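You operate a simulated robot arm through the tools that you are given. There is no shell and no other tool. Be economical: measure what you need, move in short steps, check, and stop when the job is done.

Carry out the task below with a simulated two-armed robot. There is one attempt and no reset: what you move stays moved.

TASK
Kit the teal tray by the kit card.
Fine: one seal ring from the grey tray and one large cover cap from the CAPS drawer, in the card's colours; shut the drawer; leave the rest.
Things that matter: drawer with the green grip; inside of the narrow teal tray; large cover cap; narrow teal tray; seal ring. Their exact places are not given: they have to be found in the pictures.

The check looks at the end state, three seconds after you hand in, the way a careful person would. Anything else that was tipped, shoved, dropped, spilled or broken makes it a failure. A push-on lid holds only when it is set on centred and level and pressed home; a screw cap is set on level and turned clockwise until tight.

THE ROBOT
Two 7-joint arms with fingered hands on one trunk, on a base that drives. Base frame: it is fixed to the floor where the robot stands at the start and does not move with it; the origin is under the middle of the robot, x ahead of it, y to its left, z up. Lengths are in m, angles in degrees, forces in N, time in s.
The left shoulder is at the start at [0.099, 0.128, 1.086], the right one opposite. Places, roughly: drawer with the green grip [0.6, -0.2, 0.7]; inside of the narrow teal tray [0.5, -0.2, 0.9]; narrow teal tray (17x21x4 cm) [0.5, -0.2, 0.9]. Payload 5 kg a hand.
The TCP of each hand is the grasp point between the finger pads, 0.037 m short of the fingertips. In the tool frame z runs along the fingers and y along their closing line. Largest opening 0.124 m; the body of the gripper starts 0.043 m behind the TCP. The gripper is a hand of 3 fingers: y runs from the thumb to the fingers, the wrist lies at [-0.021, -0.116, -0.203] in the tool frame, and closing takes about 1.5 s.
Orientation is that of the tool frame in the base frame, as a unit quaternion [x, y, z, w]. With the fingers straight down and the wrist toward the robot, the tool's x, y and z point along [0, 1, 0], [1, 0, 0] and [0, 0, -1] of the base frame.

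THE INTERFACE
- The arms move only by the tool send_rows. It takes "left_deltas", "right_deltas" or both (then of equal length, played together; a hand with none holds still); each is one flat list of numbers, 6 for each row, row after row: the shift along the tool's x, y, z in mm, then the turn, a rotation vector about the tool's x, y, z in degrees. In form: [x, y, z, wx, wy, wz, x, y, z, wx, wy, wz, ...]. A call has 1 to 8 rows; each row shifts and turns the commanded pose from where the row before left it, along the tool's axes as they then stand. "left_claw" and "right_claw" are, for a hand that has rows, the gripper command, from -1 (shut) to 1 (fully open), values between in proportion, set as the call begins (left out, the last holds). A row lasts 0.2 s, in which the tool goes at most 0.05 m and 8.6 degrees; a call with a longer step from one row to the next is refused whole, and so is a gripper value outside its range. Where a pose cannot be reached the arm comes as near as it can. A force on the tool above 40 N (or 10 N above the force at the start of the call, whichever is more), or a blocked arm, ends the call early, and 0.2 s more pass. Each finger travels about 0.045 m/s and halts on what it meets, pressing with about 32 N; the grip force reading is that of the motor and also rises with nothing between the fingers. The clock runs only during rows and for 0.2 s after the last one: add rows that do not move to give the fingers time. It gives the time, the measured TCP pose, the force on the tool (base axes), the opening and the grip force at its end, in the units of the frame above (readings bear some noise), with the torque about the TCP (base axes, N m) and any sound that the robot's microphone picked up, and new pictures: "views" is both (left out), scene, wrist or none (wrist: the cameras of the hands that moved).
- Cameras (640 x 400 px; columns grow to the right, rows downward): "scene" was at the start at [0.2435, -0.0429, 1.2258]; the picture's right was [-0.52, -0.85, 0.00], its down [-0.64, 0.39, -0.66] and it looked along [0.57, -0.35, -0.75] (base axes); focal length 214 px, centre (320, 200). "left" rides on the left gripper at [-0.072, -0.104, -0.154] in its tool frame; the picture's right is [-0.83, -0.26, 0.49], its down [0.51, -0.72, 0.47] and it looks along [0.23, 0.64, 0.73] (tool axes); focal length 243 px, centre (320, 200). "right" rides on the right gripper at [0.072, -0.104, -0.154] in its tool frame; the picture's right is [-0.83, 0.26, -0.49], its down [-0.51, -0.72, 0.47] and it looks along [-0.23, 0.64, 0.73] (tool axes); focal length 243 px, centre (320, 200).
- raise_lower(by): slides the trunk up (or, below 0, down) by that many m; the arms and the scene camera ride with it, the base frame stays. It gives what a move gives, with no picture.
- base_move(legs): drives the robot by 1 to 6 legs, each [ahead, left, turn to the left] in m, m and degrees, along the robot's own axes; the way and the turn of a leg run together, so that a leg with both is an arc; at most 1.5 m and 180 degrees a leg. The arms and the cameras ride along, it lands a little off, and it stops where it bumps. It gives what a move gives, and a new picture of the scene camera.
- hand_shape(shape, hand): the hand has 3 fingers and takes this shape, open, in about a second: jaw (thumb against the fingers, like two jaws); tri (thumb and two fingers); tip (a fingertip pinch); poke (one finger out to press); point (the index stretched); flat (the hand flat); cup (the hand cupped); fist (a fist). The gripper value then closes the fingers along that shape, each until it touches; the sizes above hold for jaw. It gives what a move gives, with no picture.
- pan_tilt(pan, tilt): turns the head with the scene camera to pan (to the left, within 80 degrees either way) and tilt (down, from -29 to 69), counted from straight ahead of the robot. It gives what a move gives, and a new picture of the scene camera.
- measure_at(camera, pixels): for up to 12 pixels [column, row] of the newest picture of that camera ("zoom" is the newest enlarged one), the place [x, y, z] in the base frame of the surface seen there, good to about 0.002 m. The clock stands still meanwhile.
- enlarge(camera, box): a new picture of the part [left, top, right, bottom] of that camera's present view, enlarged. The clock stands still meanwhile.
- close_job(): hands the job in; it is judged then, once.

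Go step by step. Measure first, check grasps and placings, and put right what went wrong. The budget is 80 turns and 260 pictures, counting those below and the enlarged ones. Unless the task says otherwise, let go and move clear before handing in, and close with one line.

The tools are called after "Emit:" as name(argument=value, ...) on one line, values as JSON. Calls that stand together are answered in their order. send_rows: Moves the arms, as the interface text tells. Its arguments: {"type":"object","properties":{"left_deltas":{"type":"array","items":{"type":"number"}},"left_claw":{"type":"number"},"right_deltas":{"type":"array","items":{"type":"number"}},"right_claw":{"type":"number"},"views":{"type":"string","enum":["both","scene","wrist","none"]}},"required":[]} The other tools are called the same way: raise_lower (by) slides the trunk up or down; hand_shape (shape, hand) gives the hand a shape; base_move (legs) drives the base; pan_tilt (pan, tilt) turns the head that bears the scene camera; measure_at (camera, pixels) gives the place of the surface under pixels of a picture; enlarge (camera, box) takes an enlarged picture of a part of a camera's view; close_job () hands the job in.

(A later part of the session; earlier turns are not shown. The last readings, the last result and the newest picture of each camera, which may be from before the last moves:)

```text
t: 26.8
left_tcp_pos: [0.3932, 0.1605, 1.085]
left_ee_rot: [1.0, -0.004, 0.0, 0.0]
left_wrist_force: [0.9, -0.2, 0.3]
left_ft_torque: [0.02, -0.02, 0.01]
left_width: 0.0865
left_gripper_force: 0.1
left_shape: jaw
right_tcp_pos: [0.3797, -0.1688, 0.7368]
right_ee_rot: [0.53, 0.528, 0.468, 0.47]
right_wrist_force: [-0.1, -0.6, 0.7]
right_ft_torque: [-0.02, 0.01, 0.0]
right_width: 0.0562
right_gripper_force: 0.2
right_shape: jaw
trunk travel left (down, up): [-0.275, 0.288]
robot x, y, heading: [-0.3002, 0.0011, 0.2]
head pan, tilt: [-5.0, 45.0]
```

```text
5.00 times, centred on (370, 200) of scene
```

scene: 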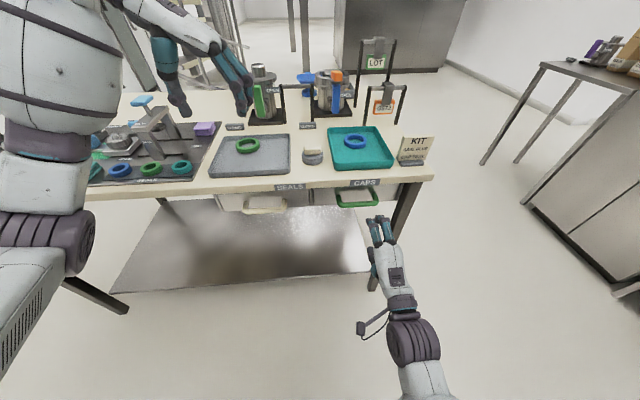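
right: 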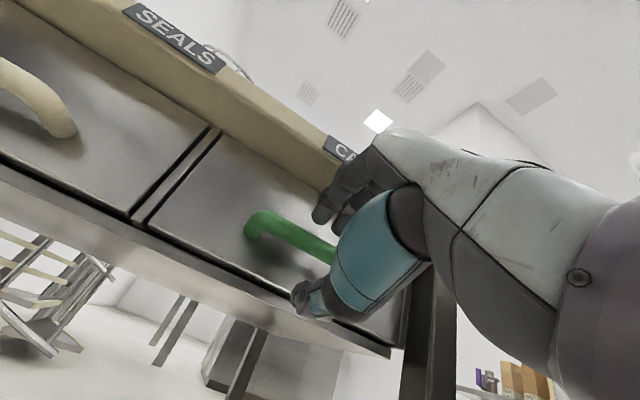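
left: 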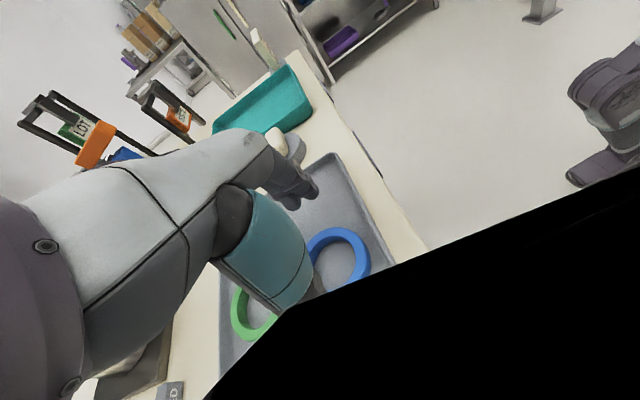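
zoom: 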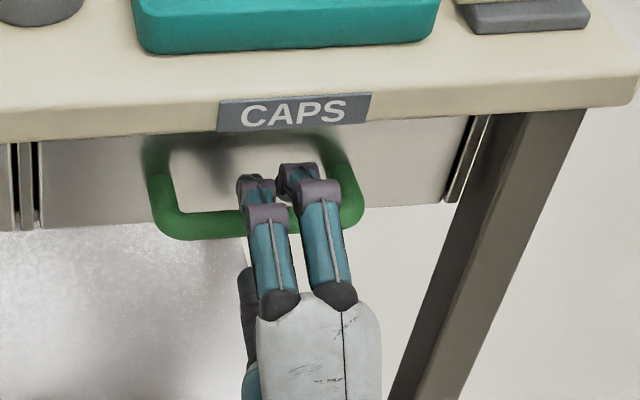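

Fingers go over the bar and thumb under. Advance 20 mm and close.

Emit:
send_rows(right_deltas=[4, 1.5, 10, 0, 0, 0, 0, 1.2, 10, 0, 0, 0], views="none")

Emit:
send_rows(right_deltas=[0, 0, 0, 0, 0, 0, 0, 0, 0, 0, 0, 0, 0, 0, 0, 0, 0, 0, 0, 0, 0, 0, 0, 0, 0, 0, 0, 0, 0, 0, 0, 0, 0, 0, 0, 0], right_claw=-0.95, views="wrist")

Emit:
enlarge(camera="scene", box=[320, 160, 420, 240])

```text
t: 27.4
left_tcp_pos: [0.3924, 0.1609, 1.0838]
left_ee_rot: [1.0, -0.004, -0.001, 0.0]
left_wrist_force: [-0.1, 0.1, 0.1]
left_ft_torque: [0.01, 0.03, 0.03]
left_width: 0.0865
left_gripper_force: 0.1
left_shape: jaw
right_tcp_pos: [0.4013, -0.1657, 0.736]
right_ee_rot: [0.528, 0.529, 0.47, 0.47]
right_wrist_force: [-0.2, 0.0, -0.3]
right_ft_torque: [0.03, -0.03, 0.05]
right_width: 0.0563
right_gripper_force: 0.0
right_shape: jaw
trunk travel left (down, up): [-0.275, 0.288]
robot x, y, heading: [-0.3071, -0.0005, -0.0]
head pan, tilt: [-5.0, 45.0]
```

```text
t: 28.8
left_tcp_pos: [0.3913, 0.1603, 1.0845]
left_ee_rot: [1.0, -0.003, 0.0, 0.001]
left_wrist_force: [0.2, 0.0, -0.1]
left_ft_torque: [0.0, 0.0, 0.01]
left_width: 0.0862
left_gripper_force: 0.1
left_shape: jaw
right_tcp_pos: [0.402, -0.1654, 0.7378]
right_ee_rot: [0.53, 0.528, 0.468, 0.471]
right_wrist_force: [0.0, 0.4, 2.7]
right_ft_torque: [0.01, -0.07, -0.01]
right_width: 0.0033
right_gripper_force: 0.1
right_shape: jaw
trunk travel left (down, up): [-0.275, 0.288]
robot x, y, heading: [-0.3056, -0.001, -0.1]
head pan, tilt: [-5.0, 45.0]
```

right: 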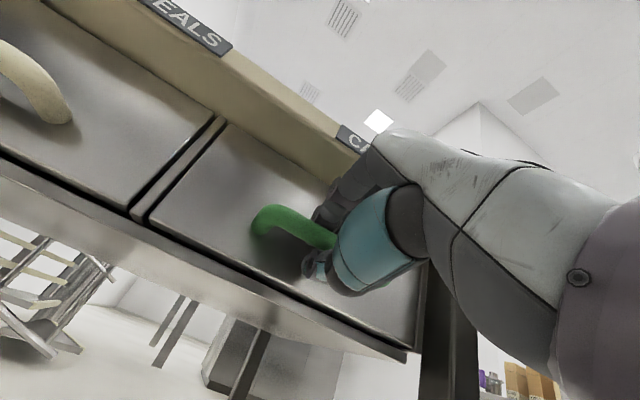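

```text
5.00 times, centred on (370, 200) of scene
```

zoom: 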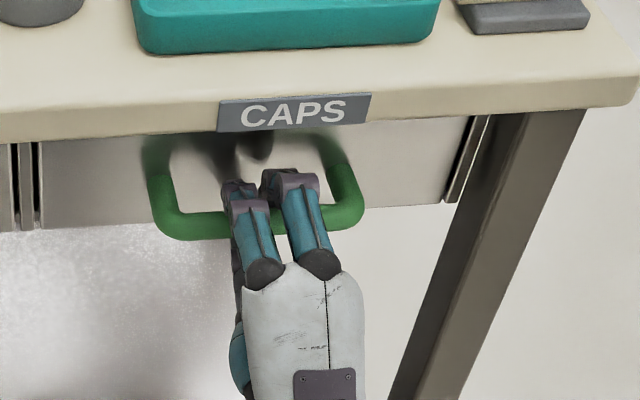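

Fingers cage the bar (tips closed behind it). Test-pull with the arm.

Emit:
send_rows(right_deltas=[0, -1.2, -10, 0, 0, 0, 0, -1.8, -15, 0, 0, 0, 0, -1.8, -15, 0, 0, 0, 0, 0, 0, 0, 0, 0], views="scene")

```text
t: 29.8
left_tcp_pos: [0.3914, 0.1609, 1.084]
left_ee_rot: [1.0, -0.004, 0.0, 0.0]
left_wrist_force: [0.1, -0.4, 0.4]
left_ft_torque: [-0.01, 0.04, 0.01]
left_width: 0.0863
left_gripper_force: 0.0
left_shape: jaw
right_tcp_pos: [0.3627, -0.1651, 0.7379]
right_ee_rot: [0.528, 0.53, 0.468, 0.47]
right_wrist_force: [-0.8, -0.4, -0.4]
right_ft_torque: [0.01, 0.0, 0.03]
right_width: 0.003
right_gripper_force: 0.0
right_shape: jaw
trunk travel left (down, up): [-0.275, 0.288]
robot x, y, heading: [-0.3064, 0.0006, -0.2]
head pan, tilt: [-5.0, 45.0]
```

scene: 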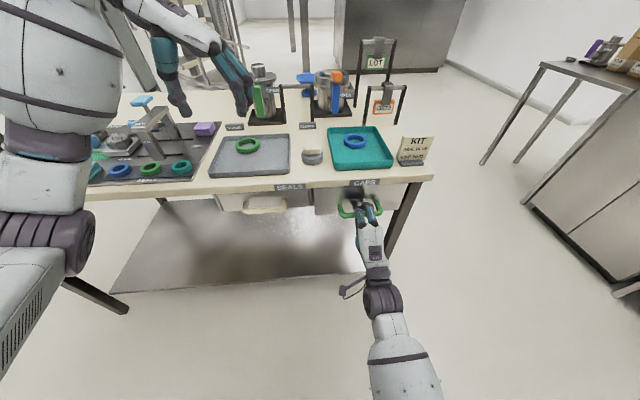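

The drawer moves with the hand. Pull it further by driving back 0.17 m.

Emit:
base_move(legs=[[-0.17, 0, 0]])

Emit:
enlarge(camera="scene", box=[300, 120, 460, 230])

```text
t: 31.3
left_tcp_pos: [0.2155, 0.1606, 1.0842]
left_ee_rot: [1.0, -0.004, 0.0, 0.0]
left_wrist_force: [0.2, -0.4, 0.1]
left_ft_torque: [-0.01, -0.05, -0.03]
left_width: 0.0866
left_gripper_force: 0.1
left_shape: jaw
right_tcp_pos: [0.186, -0.1662, 0.7391]
right_ee_rot: [0.529, 0.529, 0.467, 0.471]
right_wrist_force: [-0.8, -0.4, 0.2]
right_ft_torque: [0.01, 0.01, 0.0]
right_width: 0.0029
right_gripper_force: 0.0
right_shape: jaw
trunk travel left (down, up): [-0.275, 0.288]
robot x, y, heading: [-0.4807, 0.0041, -0.1]
head pan, tilt: [-5.0, 45.0]
```

scene: 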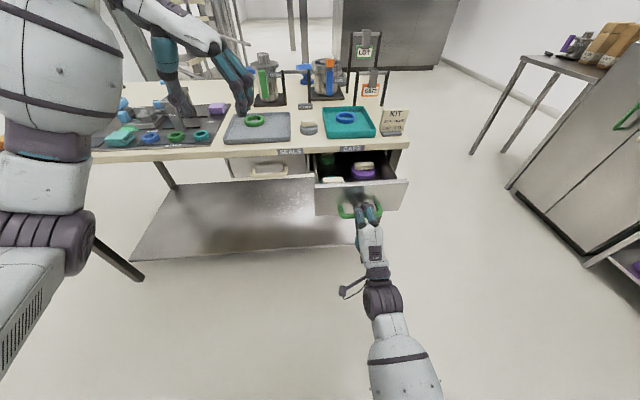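

```text
3.64 times, centred on (380, 175) of scene
```

zoom: 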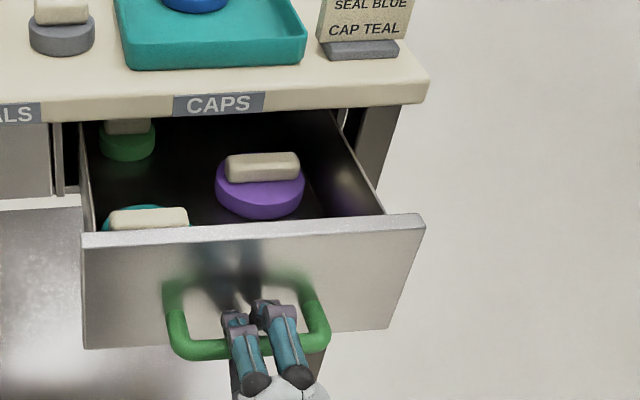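

Drawer is open ~0.22 m; purple, green and a teal cap show. I turn the left hand back to default yaw to look in and pick from above, while the right keeps the handle.

Emit:
send_rows(left_deltas=[0, 0, 0, 0, 0, -8.2, 0, 0, 0, 0, 0, -8.2, 0, 0, 0, 0, 0, -8.2, 0, 0, 0, 0, 0, -8.2, 0, 0, 0, 0, 0, -8.2, 0, 0, 0, 0, 0, -8.2, 0, 0, 0, 0, 0, -8.2, 0, 0, 0, 0, 0, -8.2], left_claw=0.6, views="none")

Emit:
send_rows(left_deltas=[0, 0, 0, 0, 0, -8.2, 0, 0, 0, 0, 0, -8.2, 0, 0, 0, 0, 0, -8.2, -35, 0, 0, 0, 0, 0, -35, 0, 0, 0, 0, 0, -35, 0, 0, 0, 0, 0, -35, 0, 0, 0, 0, 0, -35, 0, 0, 0, 0, 0], views="both")

```text
t: 33.1
left_tcp_pos: [0.2162, 0.1598, 1.0835]
left_ee_rot: [0.842, 0.54, 0.0, -0.001]
left_wrist_force: [0.2, 0.1, -0.3]
left_ft_torque: [0.01, 0.01, 0.0]
left_width: 0.0989
left_gripper_force: 0.1
left_shape: jaw
right_tcp_pos: [0.1861, -0.1664, 0.7378]
right_ee_rot: [0.529, 0.529, 0.467, 0.471]
right_wrist_force: [0.0, 0.1, 0.6]
right_ft_torque: [0.02, 0.02, -0.02]
right_width: 0.0031
right_gripper_force: 0.0
right_shape: jaw
trunk travel left (down, up): [-0.275, 0.288]
robot x, y, heading: [-0.4809, 0.002, -0.1]
head pan, tilt: [-5.0, 45.0]
```

```text
t: 34.9
left_tcp_pos: [0.2161, -0.017, 1.0851]
left_ee_rot: [0.709, 0.706, 0.002, -0.001]
left_wrist_force: [0.0, -0.5, 0.6]
left_ft_torque: [0.04, 0.01, 0.05]
left_width: 0.0988
left_gripper_force: 0.0
left_shape: jaw
right_tcp_pos: [0.1855, -0.1667, 0.7362]
right_ee_rot: [0.528, 0.529, 0.468, 0.471]
right_wrist_force: [0.1, 0.0, -0.8]
right_ft_torque: [0.02, -0.01, 0.03]
right_width: 0.0032
right_gripper_force: 0.0
right_shape: jaw
trunk travel left (down, up): [-0.275, 0.288]
robot x, y, heading: [-0.4819, 0.0025, -0.1]
head pan, tilt: [-5.0, 45.0]
```

scene: 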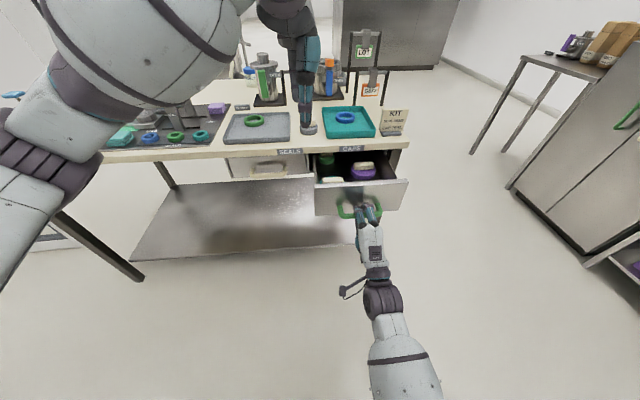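
left: 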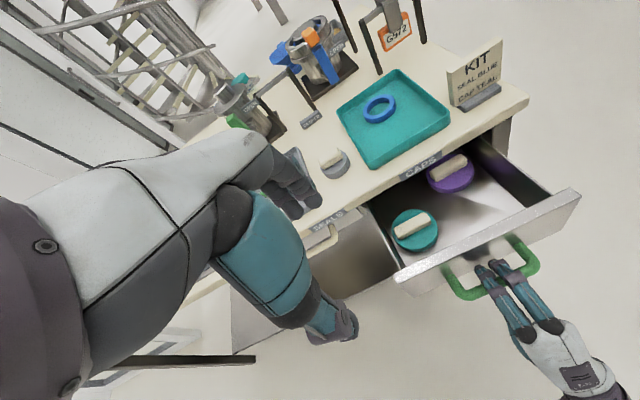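

Emit:
enlarge(camera="left", box=[350, 120, 590, 290])

Emit:
measure_at(camera="left", pixels=[[411, 222], [398, 231], [429, 216], [414, 208], [414, 252], [389, 229], [438, 228], [450, 165], [428, 180], [475, 175], [485, 244], [480, 215]])

```text
2.35 times, centred on (470, 205) of left
```

zoom: 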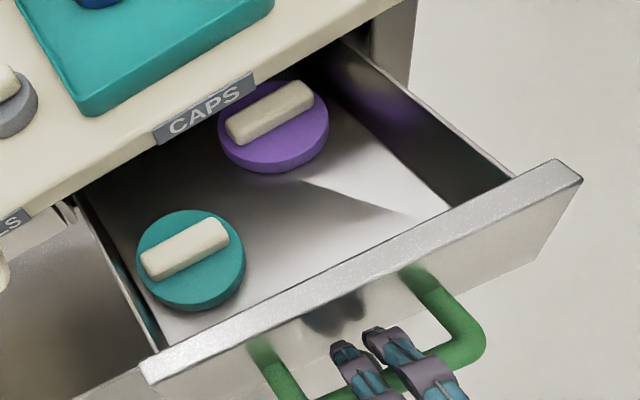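

```text
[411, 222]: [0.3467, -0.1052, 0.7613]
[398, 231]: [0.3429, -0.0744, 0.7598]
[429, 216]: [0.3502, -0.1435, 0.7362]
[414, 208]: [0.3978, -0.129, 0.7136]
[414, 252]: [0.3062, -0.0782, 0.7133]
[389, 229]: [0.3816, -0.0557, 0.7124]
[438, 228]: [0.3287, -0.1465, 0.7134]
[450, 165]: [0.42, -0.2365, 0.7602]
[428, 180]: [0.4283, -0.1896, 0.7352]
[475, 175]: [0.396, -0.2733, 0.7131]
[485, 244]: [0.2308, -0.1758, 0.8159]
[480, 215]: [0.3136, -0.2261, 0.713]
```

Emit:
measure_at(camera="zoom", pixels=[[139, 255], [242, 255], [188, 213], [190, 298], [160, 225], [222, 292], [221, 130], [326, 130], [272, 166], [290, 85], [150, 265], [222, 230]])

Emit:
enlarge(camera="scene", box=[310, 135, 420, 215])

```text
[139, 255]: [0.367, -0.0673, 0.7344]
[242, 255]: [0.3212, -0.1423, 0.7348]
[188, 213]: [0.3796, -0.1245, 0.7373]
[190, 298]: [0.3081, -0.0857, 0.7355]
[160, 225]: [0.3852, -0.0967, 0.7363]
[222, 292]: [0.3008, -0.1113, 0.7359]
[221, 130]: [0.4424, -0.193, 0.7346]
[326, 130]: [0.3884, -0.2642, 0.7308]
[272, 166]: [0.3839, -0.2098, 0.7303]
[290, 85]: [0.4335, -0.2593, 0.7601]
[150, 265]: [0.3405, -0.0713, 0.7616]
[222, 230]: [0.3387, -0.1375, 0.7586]
```

```text
5.00 times, centred on (365, 175) of scene
```

zoom: 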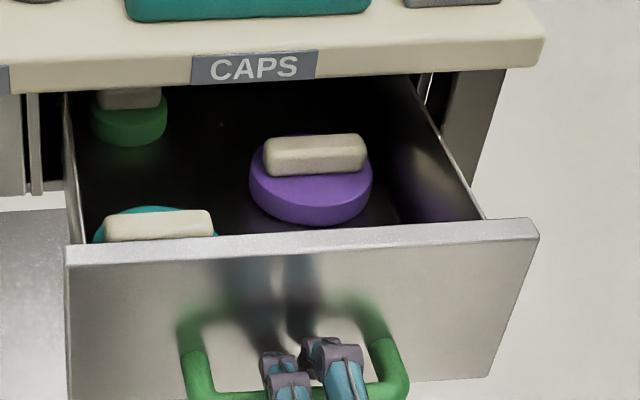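

Teal cap is 88 mm (same as purple → large); its grip bar is at (0.341,-0.104), top 0.761. Table edge (x 0.397) is close, so I pull the drawer ~5 cm further; left hand rides along safely.

Emit:
base_move(legs=[[-0.06, 0, 0]])

Emit:
enlarge(camera="left", box=[320, 100, 600, 300])

```text
t: 35.8
left_tcp_pos: [0.1731, -0.0131, 1.0743]
left_ee_rot: [0.707, 0.707, -0.006, -0.005]
left_wrist_force: [0.8, -0.6, 0.1]
left_ft_torque: [-0.03, 0.01, 0.0]
left_width: 0.099
left_gripper_force: 0.0
left_shape: jaw
right_tcp_pos: [0.1396, -0.1644, 0.7307]
right_ee_rot: [0.531, 0.533, 0.464, 0.467]
right_wrist_force: [0.5, -1.8, 7.9]
right_ft_torque: [0.11, -0.01, -0.02]
right_width: 0.0035
right_gripper_force: 0.0
right_shape: jaw
trunk travel left (down, up): [-0.275, 0.288]
robot x, y, heading: [-0.5412, 0.0031, 0.0]
head pan, tilt: [-5.0, 45.0]
```

scene: 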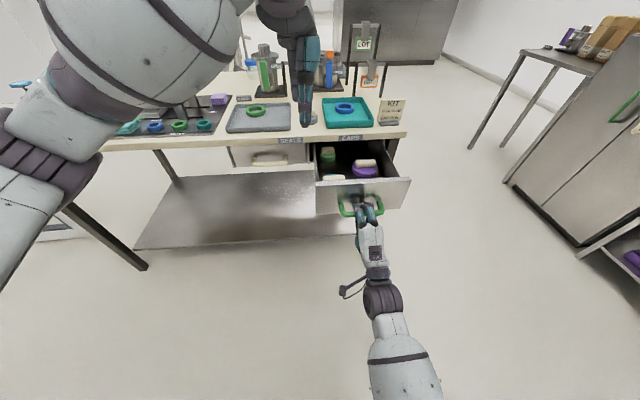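

```text
2.00 times, centred on (460, 200) of left
```

zoom: 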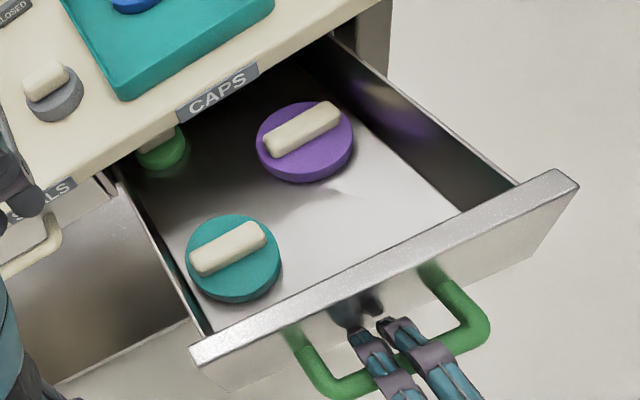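

Emit:
measure_at(camera="zoom", pixels=[[193, 263], [262, 232], [228, 248], [188, 258], [280, 258], [232, 217], [235, 300], [218, 88], [450, 235], [205, 345], [70, 95]])

Emit:
send_rows(left_deltas=[0, 0, 0, 0, 0, 0], views="none")

```text
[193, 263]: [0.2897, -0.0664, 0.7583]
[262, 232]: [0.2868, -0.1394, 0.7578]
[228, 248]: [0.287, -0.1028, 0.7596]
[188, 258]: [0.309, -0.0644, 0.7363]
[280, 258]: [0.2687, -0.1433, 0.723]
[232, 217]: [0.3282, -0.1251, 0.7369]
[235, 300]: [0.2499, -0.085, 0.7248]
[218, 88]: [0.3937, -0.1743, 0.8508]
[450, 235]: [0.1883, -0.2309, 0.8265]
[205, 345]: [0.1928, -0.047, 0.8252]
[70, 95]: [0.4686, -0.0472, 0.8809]
```

```text
t: 36.2
left_tcp_pos: [0.1754, -0.0119, 1.0739]
left_ee_rot: [0.708, 0.706, -0.005, -0.006]
left_wrist_force: [0.0, -0.5, 0.5]
left_ft_torque: [-0.01, 0.0, 0.03]
left_width: 0.0991
left_gripper_force: 0.0
left_shape: jaw
right_tcp_pos: [0.1414, -0.1656, 0.7291]
right_ee_rot: [0.531, 0.533, 0.465, 0.467]
right_wrist_force: [-0.3, -0.1, 6.0]
right_ft_torque: [0.13, -0.03, 0.0]
right_width: 0.0034
right_gripper_force: 0.1
right_shape: jaw
trunk travel left (down, up): [-0.275, 0.288]
robot x, y, heading: [-0.5387, 0.0, -0.1]
head pan, tilt: [-5.0, 45.0]
```

The drawer seems to have met its stop and the robot leans slightly; ease forward 15 mm.

Emit:
base_move(legs=[[0.015, 0, 0]])

Emit:
enlarge(camera="left", box=[320, 100, 600, 300])

```text
t: 37.1
left_tcp_pos: [0.1736, -0.0129, 1.0839]
left_ee_rot: [0.708, 0.707, -0.002, -0.001]
left_wrist_force: [-0.5, -0.3, -1.0]
left_ft_torque: [0.03, 0.01, 0.02]
left_width: 0.0991
left_gripper_force: 0.0
left_shape: jaw
right_tcp_pos: [0.1443, -0.165, 0.7358]
right_ee_rot: [0.529, 0.531, 0.468, 0.469]
right_wrist_force: [0.5, 0.5, -0.6]
right_ft_torque: [-0.03, 0.01, 0.0]
right_width: 0.0029
right_gripper_force: 0.0
right_shape: jaw
trunk travel left (down, up): [-0.275, 0.288]
robot x, y, heading: [-0.5246, 0.0022, -0.1]
head pan, tilt: [-5.0, 45.0]
stopped in leg 1: the robot was blocked; the commanded pose is now the measured one
```

scene: 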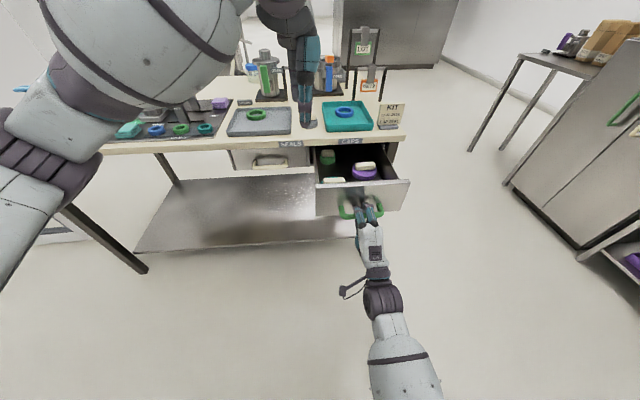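

```text
2.00 times, centred on (460, 200) of left
```

zoom: 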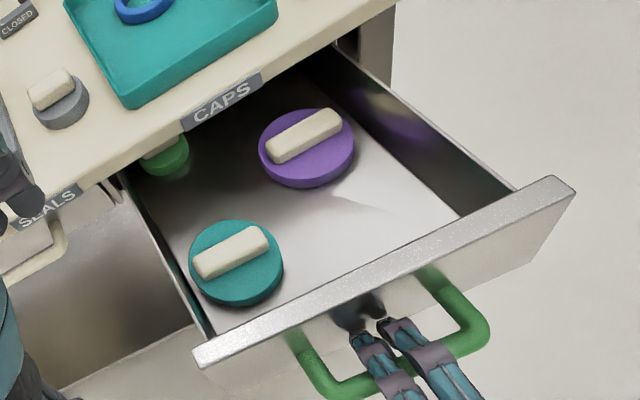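

Emit:
measure_at(camera="zoom", pixels=[[197, 268], [266, 237], [232, 252], [190, 262], [232, 222], [238, 295], [283, 265], [450, 238], [218, 92], [75, 100], [180, 310], [380, 290]])

```text
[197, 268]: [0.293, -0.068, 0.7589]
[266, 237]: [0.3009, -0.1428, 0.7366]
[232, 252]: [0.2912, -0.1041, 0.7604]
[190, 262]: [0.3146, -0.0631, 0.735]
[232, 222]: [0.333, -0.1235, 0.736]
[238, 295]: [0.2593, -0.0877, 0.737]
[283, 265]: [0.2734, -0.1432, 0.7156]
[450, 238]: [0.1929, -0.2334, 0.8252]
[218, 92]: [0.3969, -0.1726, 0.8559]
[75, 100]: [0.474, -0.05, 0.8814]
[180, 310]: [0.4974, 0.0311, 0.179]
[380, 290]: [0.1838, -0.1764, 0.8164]
```

Bar centre now (0.291,-0.104), clear of table edge and drawer front by ~0.1 m. Move left hand above and lower to 0.83.

Emit:
send_rows(left_deltas=[-31, 39, 0, 0, 0, 0, -31, 39, 0, 0, 0, 0, -30, 39, 0, 0, 0, 0, 0, 0, 40, 0, 0, 0, 0, 0, 40, 0, 0, 0, 0, 0, 40, 0, 0, 0, 0, 0, 40, 0, 0, 0], left_claw=0.1, views="both")

Emit:
enlarge(camera="scene", box=[270, 90, 430, 230])

```text
t: 38.7
left_tcp_pos: [0.2892, -0.1055, 0.9224]
left_ee_rot: [0.708, 0.706, -0.001, 0.0]
left_wrist_force: [0.2, 0.1, 0.1]
left_ft_torque: [-0.01, 0.01, -0.02]
left_width: 0.0686
left_gripper_force: 0.1
left_shape: jaw
right_tcp_pos: [0.1441, -0.1651, 0.7353]
right_ee_rot: [0.529, 0.531, 0.467, 0.469]
right_wrist_force: [-0.4, 0.3, -0.4]
right_ft_torque: [0.04, 0.01, 0.0]
right_width: 0.0032
right_gripper_force: 0.1
right_shape: jaw
trunk travel left (down, up): [-0.275, 0.288]
robot x, y, heading: [-0.5288, 0.0033, 0.1]
head pan, tilt: [-5.0, 45.0]
```

scene: 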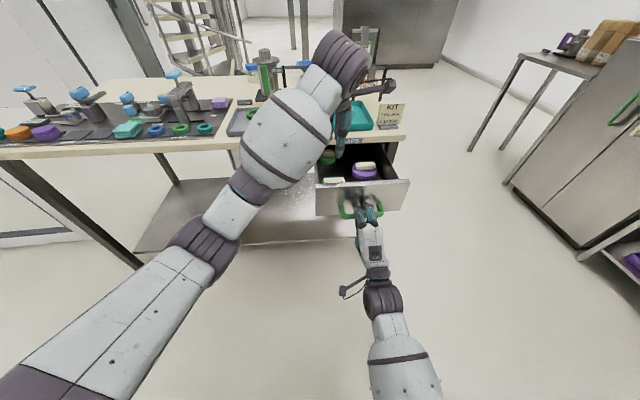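
left: 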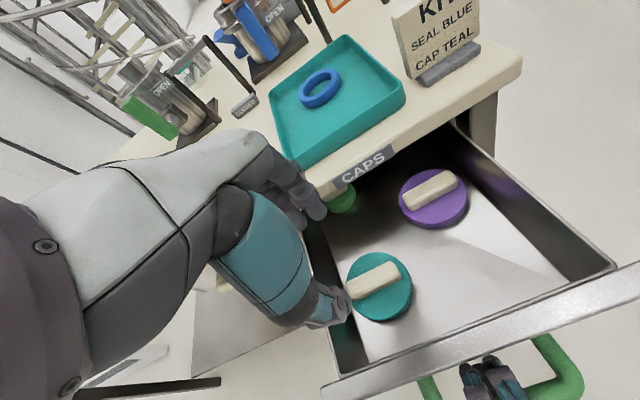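

```text
2.86 times, centred on (350, 160) of scene
```

zoom: 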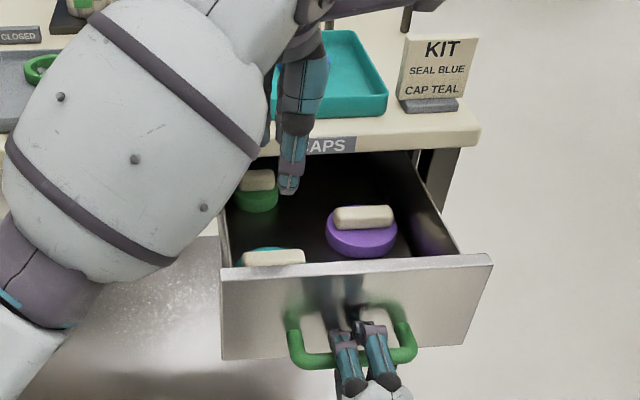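

Emit:
measure_at(camera="scene", pixels=[[285, 140], [250, 165], [330, 85], [225, 210], [262, 185], [320, 120], [345, 145]])

Emit:
send_rows(left_deltas=[0, 0, 30, 0, 0, 0, 0, 0, 30, 0, 0, 0, 0, 0, 30, 0, 0, 0], left_claw=0.05, views="both")

Emit:
enlarge(camera="left", box=[200, 150, 480, 350])

```text
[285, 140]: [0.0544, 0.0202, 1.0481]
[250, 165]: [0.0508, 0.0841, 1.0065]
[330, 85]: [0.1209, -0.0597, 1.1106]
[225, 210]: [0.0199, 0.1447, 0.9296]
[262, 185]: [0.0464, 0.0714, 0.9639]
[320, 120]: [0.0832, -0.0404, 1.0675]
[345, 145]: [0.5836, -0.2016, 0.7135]
```

```text
t: 39.5
left_tcp_pos: [0.2891, -0.1027, 0.8306]
left_ee_rot: [0.708, 0.707, -0.001, -0.002]
left_wrist_force: [0.0, 0.6, 0.3]
left_ft_torque: [0.01, -0.01, 0.0]
left_width: 0.0658
left_gripper_force: 0.0
left_shape: jaw
right_tcp_pos: [0.1432, -0.1658, 0.7358]
right_ee_rot: [0.53, 0.531, 0.466, 0.469]
right_wrist_force: [1.9, -0.2, -0.4]
right_ft_torque: [0.0, 0.04, 0.0]
right_width: 0.0033
right_gripper_force: 0.0
right_shape: jaw
trunk travel left (down, up): [-0.275, 0.288]
robot x, y, heading: [-0.5263, 0.0012, 0.0]
head pan, tilt: [-5.0, 45.0]
```

scene: 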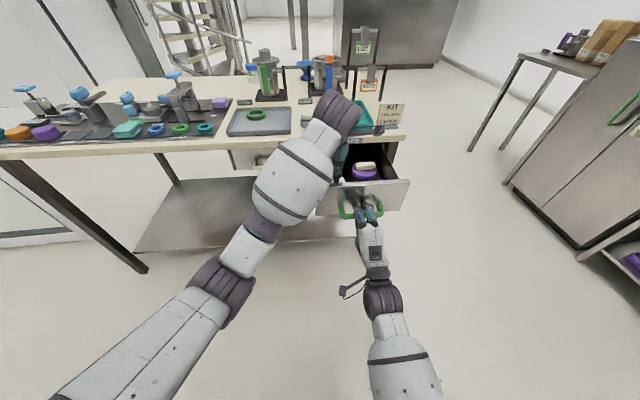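
left: 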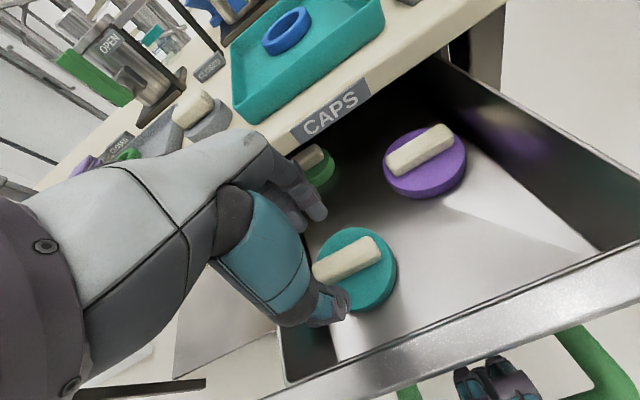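

```text
2.00 times, centred on (340, 250) of left
```

zoom: 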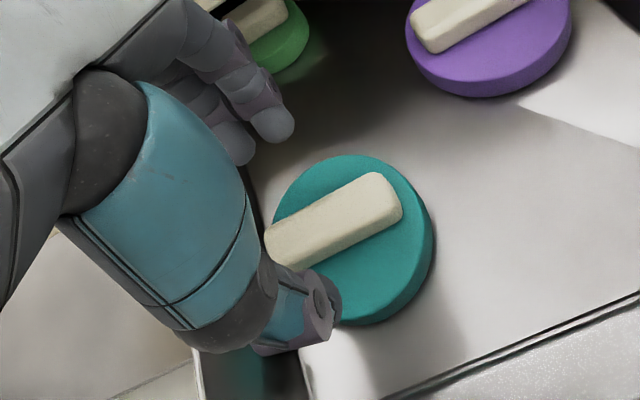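

Emit:
measure_at(camera="left", pixels=[[284, 345], [310, 250], [560, 125], [620, 165], [345, 258], [470, 350]])

Emit:
send_rows(left_deltas=[-6, 1, 25, 0, 0, 0, 0, 0, 15, 0, 0, 0], views="wrist")

Emit:
enlarge(camera="scene", box=[290, 100, 430, 220])

```text
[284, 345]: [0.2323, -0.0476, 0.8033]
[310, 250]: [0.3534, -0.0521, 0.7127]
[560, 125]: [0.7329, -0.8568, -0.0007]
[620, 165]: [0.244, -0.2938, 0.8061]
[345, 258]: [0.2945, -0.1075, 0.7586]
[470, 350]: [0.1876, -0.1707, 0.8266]
```

```text
t: 40.1
left_tcp_pos: [0.292, -0.1119, 0.7906]
left_ee_rot: [0.708, 0.706, -0.001, -0.002]
left_wrist_force: [0.3, -0.3, 0.3]
left_ft_torque: [-0.02, 0.0, -0.01]
left_width: 0.0656
left_gripper_force: 0.0
left_shape: jaw
right_tcp_pos: [0.1436, -0.1652, 0.7365]
right_ee_rot: [0.529, 0.531, 0.467, 0.469]
right_wrist_force: [0.3, 0.7, 0.6]
right_ft_torque: [0.0, -0.05, 0.0]
right_width: 0.0031
right_gripper_force: 0.0
right_shape: jaw
trunk travel left (down, up): [-0.275, 0.288]
robot x, y, heading: [-0.5307, 0.0061, 0.2]
head pan, tilt: [-5.0, 45.0]
```

left: 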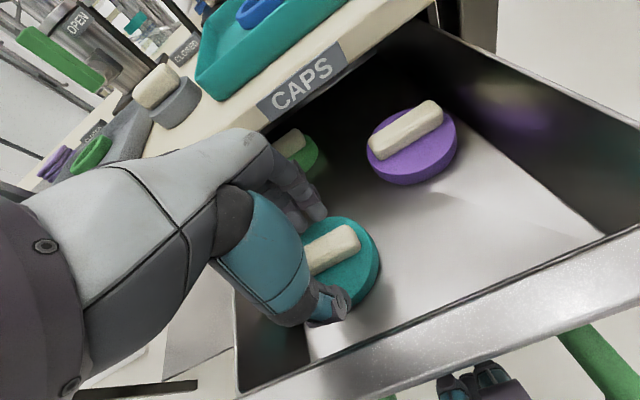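

```text
3.33 times, centred on (360, 160) of scene
```

zoom: 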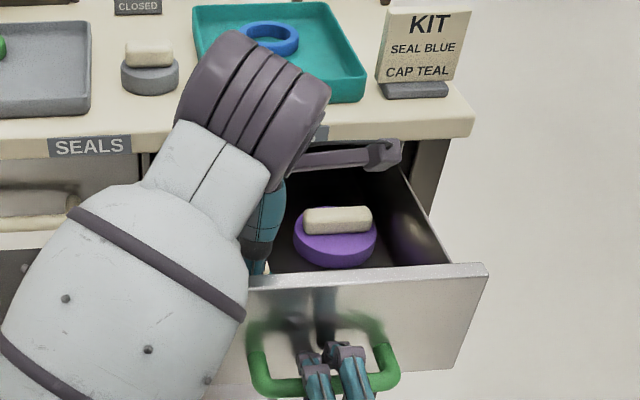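

Lower 12 mm more and close on the grip bar.

Emit:
send_rows(left_deltas=[0, 0, 7, 0, 0, 0, 0, 0, 5, 0, 0, 0], views="none")

Emit:
send_rows(left_deltas=[0, 0, 0, 0, 0, 0, 0, 0, 0, 0, 0, 0, 0, 0, 0, 0, 0, 0, 0, 0, 0, 0, 0, 0, 0, 0, 0, 0, 0, 0, 0, 0, 0, 0, 0, 0], left_claw=-0.95, views="wrist")

```text
t: 40.7
left_tcp_pos: [0.2895, -0.112, 0.7788]
left_ee_rot: [0.708, 0.706, -0.001, -0.002]
left_wrist_force: [-0.4, 0.3, 0.1]
left_ft_torque: [0.01, 0.01, 0.01]
left_width: 0.0657
left_gripper_force: 0.0
left_shape: jaw
right_tcp_pos: [0.1438, -0.1637, 0.7355]
right_ee_rot: [0.529, 0.531, 0.468, 0.469]
right_wrist_force: [-0.4, 0.0, -0.8]
right_ft_torque: [0.02, 0.04, -0.02]
right_width: 0.003
right_gripper_force: 0.0
right_shape: jaw
trunk travel left (down, up): [-0.275, 0.288]
robot x, y, heading: [-0.5263, -0.002, -0.2]
head pan, tilt: [-5.0, 45.0]
```

```text
t: 42.1
left_tcp_pos: [0.2895, -0.1127, 0.7795]
left_ee_rot: [0.708, 0.707, -0.002, -0.002]
left_wrist_force: [-0.2, 0.0, 0.4]
left_ft_torque: [-0.04, 0.01, 0.02]
left_width: 0.0209
left_gripper_force: 31.8
left_shape: jaw
right_tcp_pos: [0.1438, -0.1637, 0.7352]
right_ee_rot: [0.529, 0.531, 0.467, 0.469]
right_wrist_force: [0.1, -0.1, -0.2]
right_ft_torque: [0.02, 0.0, -0.03]
right_width: 0.003
right_gripper_force: 0.0
right_shape: jaw
trunk travel left (down, up): [-0.275, 0.288]
robot x, y, heading: [-0.5253, 0.0045, -0.2]
head pan, tilt: [-5.0, 45.0]
```

left: 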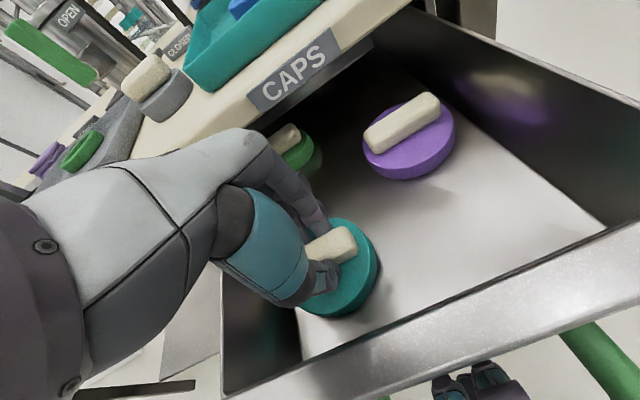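

Bar gripped (21 mm, 32 N). Lift straight up slowly, then higher.

Emit:
send_rows(left_deltas=[0, 0, -15, 0, 0, 0, 0, 0, -25, 0, 0, 0, 0, 0, -40, 0, 0, 0, 0, 0, -40, 0, 0, 0, 0, 0, -45, 0, 0, 0, 0, 0, -45, 0, 0, 0, 0, 0, -30, 0, 0, 0], views="both")

```text
t: 43.7
left_tcp_pos: [0.2919, -0.1121, 1.0172]
left_ee_rot: [0.707, 0.707, -0.002, -0.002]
left_wrist_force: [0.1, 2.8, -1.8]
left_ft_torque: [-0.04, 0.03, -0.03]
left_width: 0.0206
left_gripper_force: 32.0
left_shape: jaw
right_tcp_pos: [0.1445, -0.1648, 0.7367]
right_ee_rot: [0.53, 0.53, 0.466, 0.47]
right_wrist_force: [-0.3, 0.3, -0.4]
right_ft_torque: [0.02, 0.02, -0.02]
right_width: 0.0031
right_gripper_force: 0.0
right_shape: jaw
trunk travel left (down, up): [-0.275, 0.288]
robot x, y, heading: [-0.5247, 0.0028, -0.5]
head pan, tilt: [-5.0, 45.0]
```

scene: 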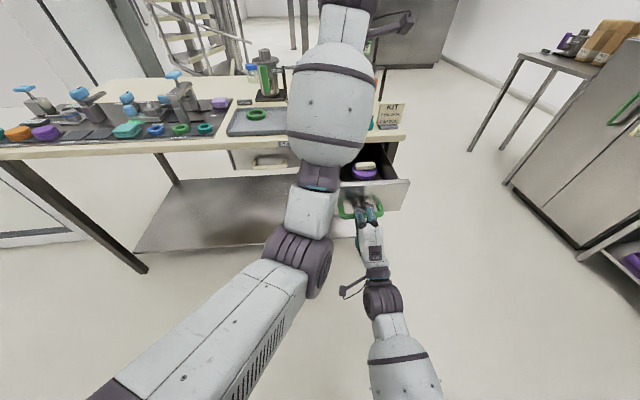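
left: 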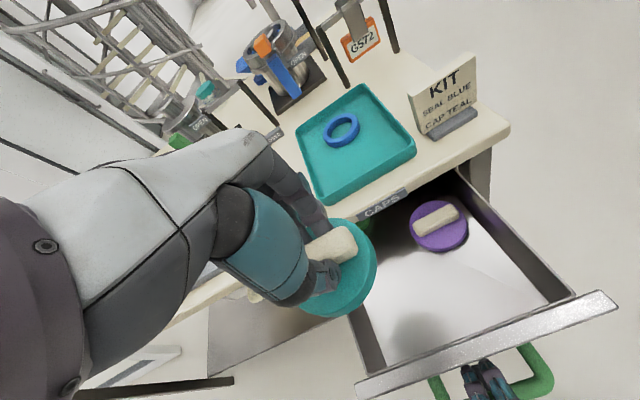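

Cap held level, bottom ≈0.955, above everything on its way. Driving forward 0.245 m will close the drawer with the right hand and bring the left over the tray.

Emit:
base_move(legs=[[0.12, 0, 0]])

Emit:
enlarge(camera="scene", box=[290, 100, 430, 220])

```text
t: 45.0
left_tcp_pos: [0.4102, -0.1099, 1.0202]
left_ee_rot: [0.707, 0.707, 0.0, 0.0]
left_wrist_force: [0.1, -0.9, -0.6]
left_ft_torque: [-0.01, 0.01, -0.01]
left_width: 0.0207
left_gripper_force: 32.1
left_shape: jaw
right_tcp_pos: [0.2629, -0.1623, 0.7386]
right_ee_rot: [0.528, 0.53, 0.468, 0.471]
right_wrist_force: [0.8, -0.4, 0.4]
right_ft_torque: [-0.02, -0.01, 0.0]
right_width: 0.0034
right_gripper_force: 0.1
right_shape: jaw
trunk travel left (down, up): [-0.275, 0.288]
robot x, y, heading: [-0.399, 0.0011, 0.4]
head pan, tilt: [-5.0, 45.0]
```

scene: 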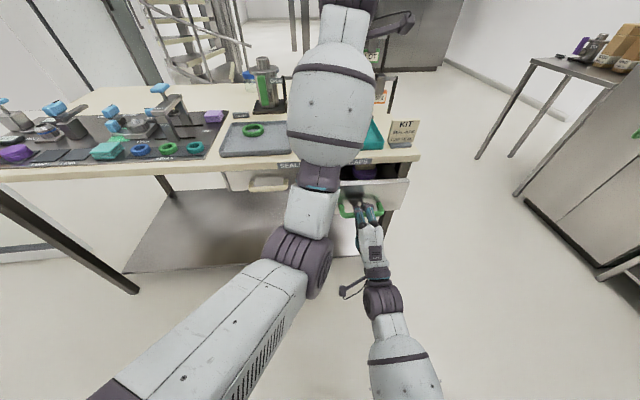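

```text
3.33 times, centred on (360, 160) of scene
```

zoom: 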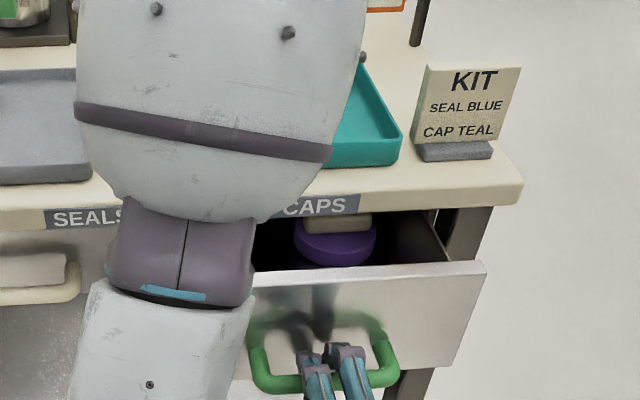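

Drawer closes along with the drive. Continue 0.125 m.

Emit:
base_move(legs=[[0.125, 0, 0]])

Emit:
enlarge(camera="scene", box=[290, 120, 430, 240])

Emit:
enlarge(camera="left", box=[160, 50, 640, 400])

```text
t: 46.2
left_tcp_pos: [0.5343, -0.1106, 1.021]
left_ee_rot: [0.707, 0.707, 0.0, 0.001]
left_wrist_force: [0.8, -0.1, -1.5]
left_ft_torque: [0.01, -0.02, -0.02]
left_width: 0.0207
left_gripper_force: 32.2
left_shape: jaw
right_tcp_pos: [0.3885, -0.1642, 0.7376]
right_ee_rot: [0.528, 0.531, 0.468, 0.469]
right_wrist_force: [-0.7, -0.5, 0.9]
right_ft_torque: [0.01, 0.02, -0.01]
right_width: 0.0028
right_gripper_force: 0.0
right_shape: jaw
trunk travel left (down, up): [-0.275, 0.288]
robot x, y, heading: [-0.2774, -0.0001, 0.2]
head pan, tilt: [-5.0, 45.0]
```

scene: 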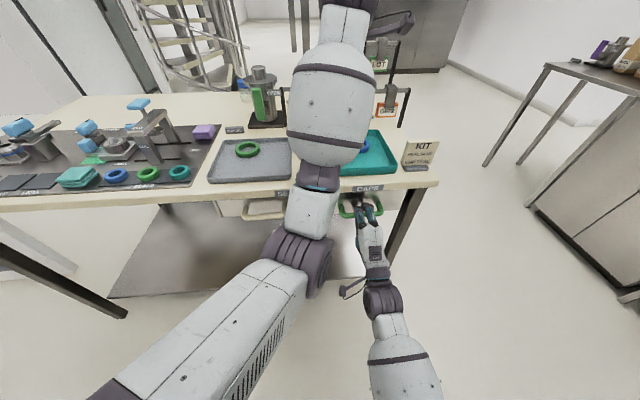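

```text
3.33 times, centred on (360, 180) of scene
```

zoom: 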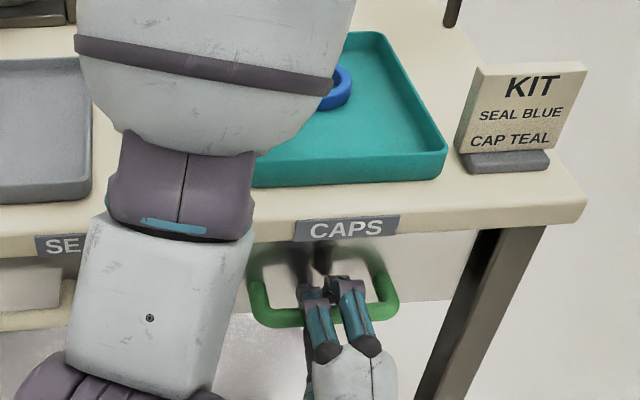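

```text
1.14 times, centred on (400, 225) of left
```

zoom: 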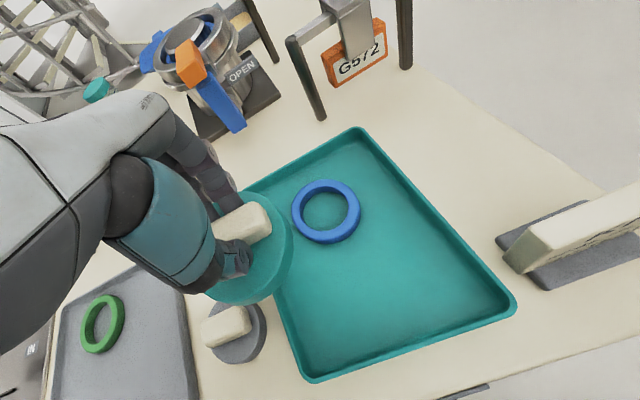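

Drawer nearly shut. I finish with the right arm in small steps, and measure ring and tray inner walls in the left view.

Emit:
measure_at(camera="zoom", pixels=[[326, 184], [296, 210], [356, 208], [326, 237], [320, 365], [495, 305], [360, 145], [400, 300], [315, 355], [488, 300]])

Emit:
send_rows(right_deltas=[0, 0.7, 6, 0, 0, 0, 0, 0.7, 6, 0, 0, 0, 0, 0.5, 4, 0, 0, 0, 0, 0, 0, 0, 0, 0], views="wrist")

Emit:
measure_at(camera="scene", pixels=[[350, 201], [378, 197], [358, 211], [347, 212], [377, 207], [388, 195], [285, 203]])

```text
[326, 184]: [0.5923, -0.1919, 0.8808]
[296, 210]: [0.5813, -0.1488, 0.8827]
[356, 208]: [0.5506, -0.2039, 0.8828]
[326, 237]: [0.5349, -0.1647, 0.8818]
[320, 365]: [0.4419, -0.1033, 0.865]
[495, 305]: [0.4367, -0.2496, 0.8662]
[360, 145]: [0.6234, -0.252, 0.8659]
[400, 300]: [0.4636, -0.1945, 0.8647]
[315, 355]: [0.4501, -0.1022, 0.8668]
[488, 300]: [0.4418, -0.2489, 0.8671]
```

```text
t: 47.2
left_tcp_pos: [0.5329, -0.1101, 1.0206]
left_ee_rot: [0.707, 0.707, 0.0, 0.0]
left_wrist_force: [-0.8, 0.2, -0.9]
left_ft_torque: [-0.06, 0.0, 0.03]
left_width: 0.0207
left_gripper_force: 32.3
left_shape: jaw
right_tcp_pos: [0.4042, -0.1628, 0.7372]
right_ee_rot: [0.527, 0.531, 0.469, 0.47]
right_wrist_force: [0.8, 0.5, -0.3]
right_ft_torque: [0.0, 0.0, -0.03]
right_width: 0.0029
right_gripper_force: 0.2
right_shape: jaw
trunk travel left (down, up): [-0.275, 0.288]
robot x, y, heading: [-0.2798, -0.0019, -0.1]
head pan, tilt: [-5.0, 45.0]
```

right: 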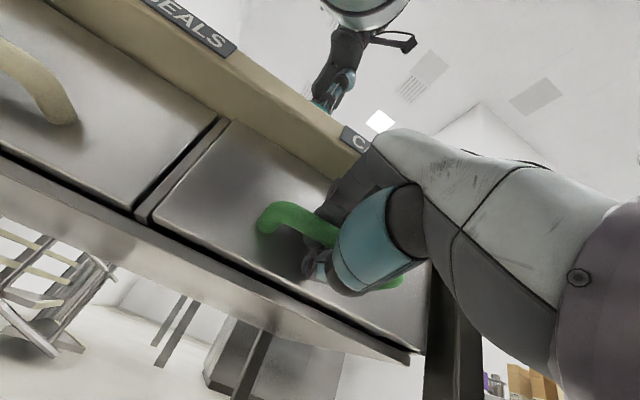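

```text
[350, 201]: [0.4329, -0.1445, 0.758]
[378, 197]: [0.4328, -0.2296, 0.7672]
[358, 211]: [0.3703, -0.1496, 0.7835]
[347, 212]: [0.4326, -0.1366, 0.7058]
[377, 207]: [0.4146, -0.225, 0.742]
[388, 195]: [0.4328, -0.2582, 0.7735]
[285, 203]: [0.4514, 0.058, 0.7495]
```

Emit:
measure_at(camera="right", pixels=[[220, 200], [240, 250], [250, 180], [120, 120], [160, 160], [290, 215]])

```text
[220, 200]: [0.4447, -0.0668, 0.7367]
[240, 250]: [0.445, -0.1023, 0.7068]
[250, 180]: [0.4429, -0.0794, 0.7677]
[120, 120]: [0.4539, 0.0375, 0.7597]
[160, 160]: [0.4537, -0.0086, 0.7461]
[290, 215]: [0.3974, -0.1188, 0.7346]
```

Drawer front is at x 0.444; needs 0.453, so ~9 mm more. Push in small steps.

Emit:
send_rows(right_deltas=[0, 0.4, 4, 0, 0, 0, 0, 0.4, 4, 0, 0, 0, 0, 0.3, 3, 0, 0, 0, 0, 0, 0, 0, 0, 0], views="wrist")

Emit:
measure_at(camera="right", pixels=[[220, 200], [240, 250], [250, 180], [120, 120]])

```text
t: 48.2
left_tcp_pos: [0.5323, -0.1098, 1.022]
left_ee_rot: [0.707, 0.707, 0.0, 0.001]
left_wrist_force: [0.7, 0.9, -1.0]
left_ft_torque: [-0.01, 0.01, -0.03]
left_width: 0.0207
left_gripper_force: 31.8
left_shape: jaw
right_tcp_pos: [0.4137, -0.1628, 0.7389]
right_ee_rot: [0.527, 0.53, 0.47, 0.47]
right_wrist_force: [-10.7, 2.0, 3.6]
right_ft_torque: [0.04, -0.21, 0.2]
right_width: 0.0029
right_gripper_force: 0.0
right_shape: jaw
trunk travel left (down, up): [-0.275, 0.288]
robot x, y, heading: [-0.2785, -0.0033, -0.0]
head pan, tilt: [-5.0, 45.0]
```

right: 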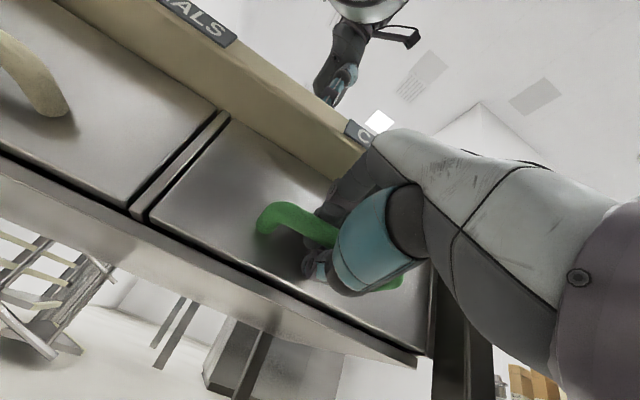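

```text
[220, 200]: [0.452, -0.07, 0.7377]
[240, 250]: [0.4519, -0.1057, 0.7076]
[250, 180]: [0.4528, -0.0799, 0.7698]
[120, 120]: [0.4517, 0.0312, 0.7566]
```

Drawer flush at x 0.452 with the stop force felt. Relax 2 mm and open the right fingers.

Emit:
send_rows(right_deltas=[0, -0.2, -2, 0, 0, 0, 0, 0, 0, 0, 0, 0, 0, 0, 0, 0, 0, 0, 0, 0, 0, 0, 0, 0, 0, 0, 0, 0, 0, 0, 0, 0, 0, 0, 0, 0], right_claw=-0.05, views="wrist")

Emit:
measure_at(camera="right", pixels=[[220, 200], [240, 250], [250, 180], [120, 120]])

Emit:
enlarge(camera="scene", box=[310, 160, 410, 240])

```text
t: 49.6
left_tcp_pos: [0.5342, -0.1101, 1.0217]
left_ee_rot: [0.707, 0.708, 0.001, 0.0]
left_wrist_force: [0.1, 0.0, 1.1]
left_ft_torque: [0.01, -0.03, 0.03]
left_width: 0.0205
left_gripper_force: 32.0
left_shape: jaw
right_tcp_pos: [0.4125, -0.1648, 0.7384]
right_ee_rot: [0.527, 0.53, 0.469, 0.47]
right_wrist_force: [-17.6, 0.4, -4.7]
right_ft_torque: [0.01, -0.24, 0.11]
right_width: 0.0548
right_gripper_force: 0.0
right_shape: jaw
trunk travel left (down, up): [-0.275, 0.288]
robot x, y, heading: [-0.2823, 0.0017, -0.1]
head pan, tilt: [-5.0, 45.0]
```

right: 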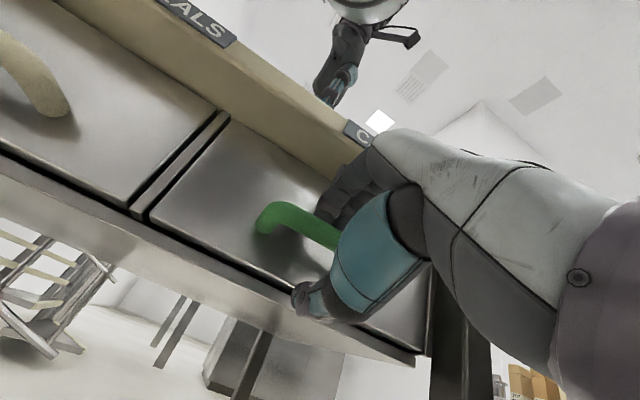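

```text
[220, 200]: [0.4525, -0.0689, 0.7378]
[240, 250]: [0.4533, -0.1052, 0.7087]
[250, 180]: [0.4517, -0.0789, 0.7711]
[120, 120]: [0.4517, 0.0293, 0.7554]
```

```text
5.00 times, centred on (360, 200) of scene
```

zoom: 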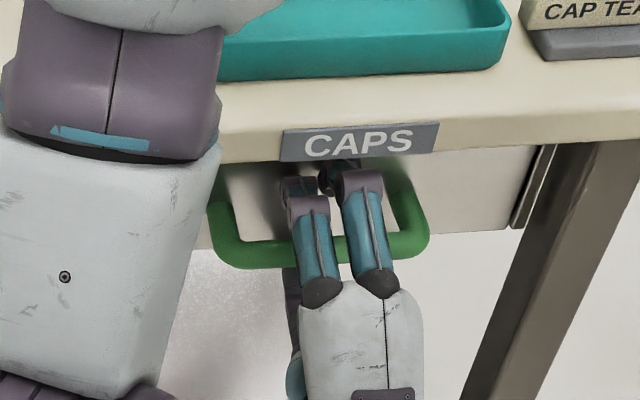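

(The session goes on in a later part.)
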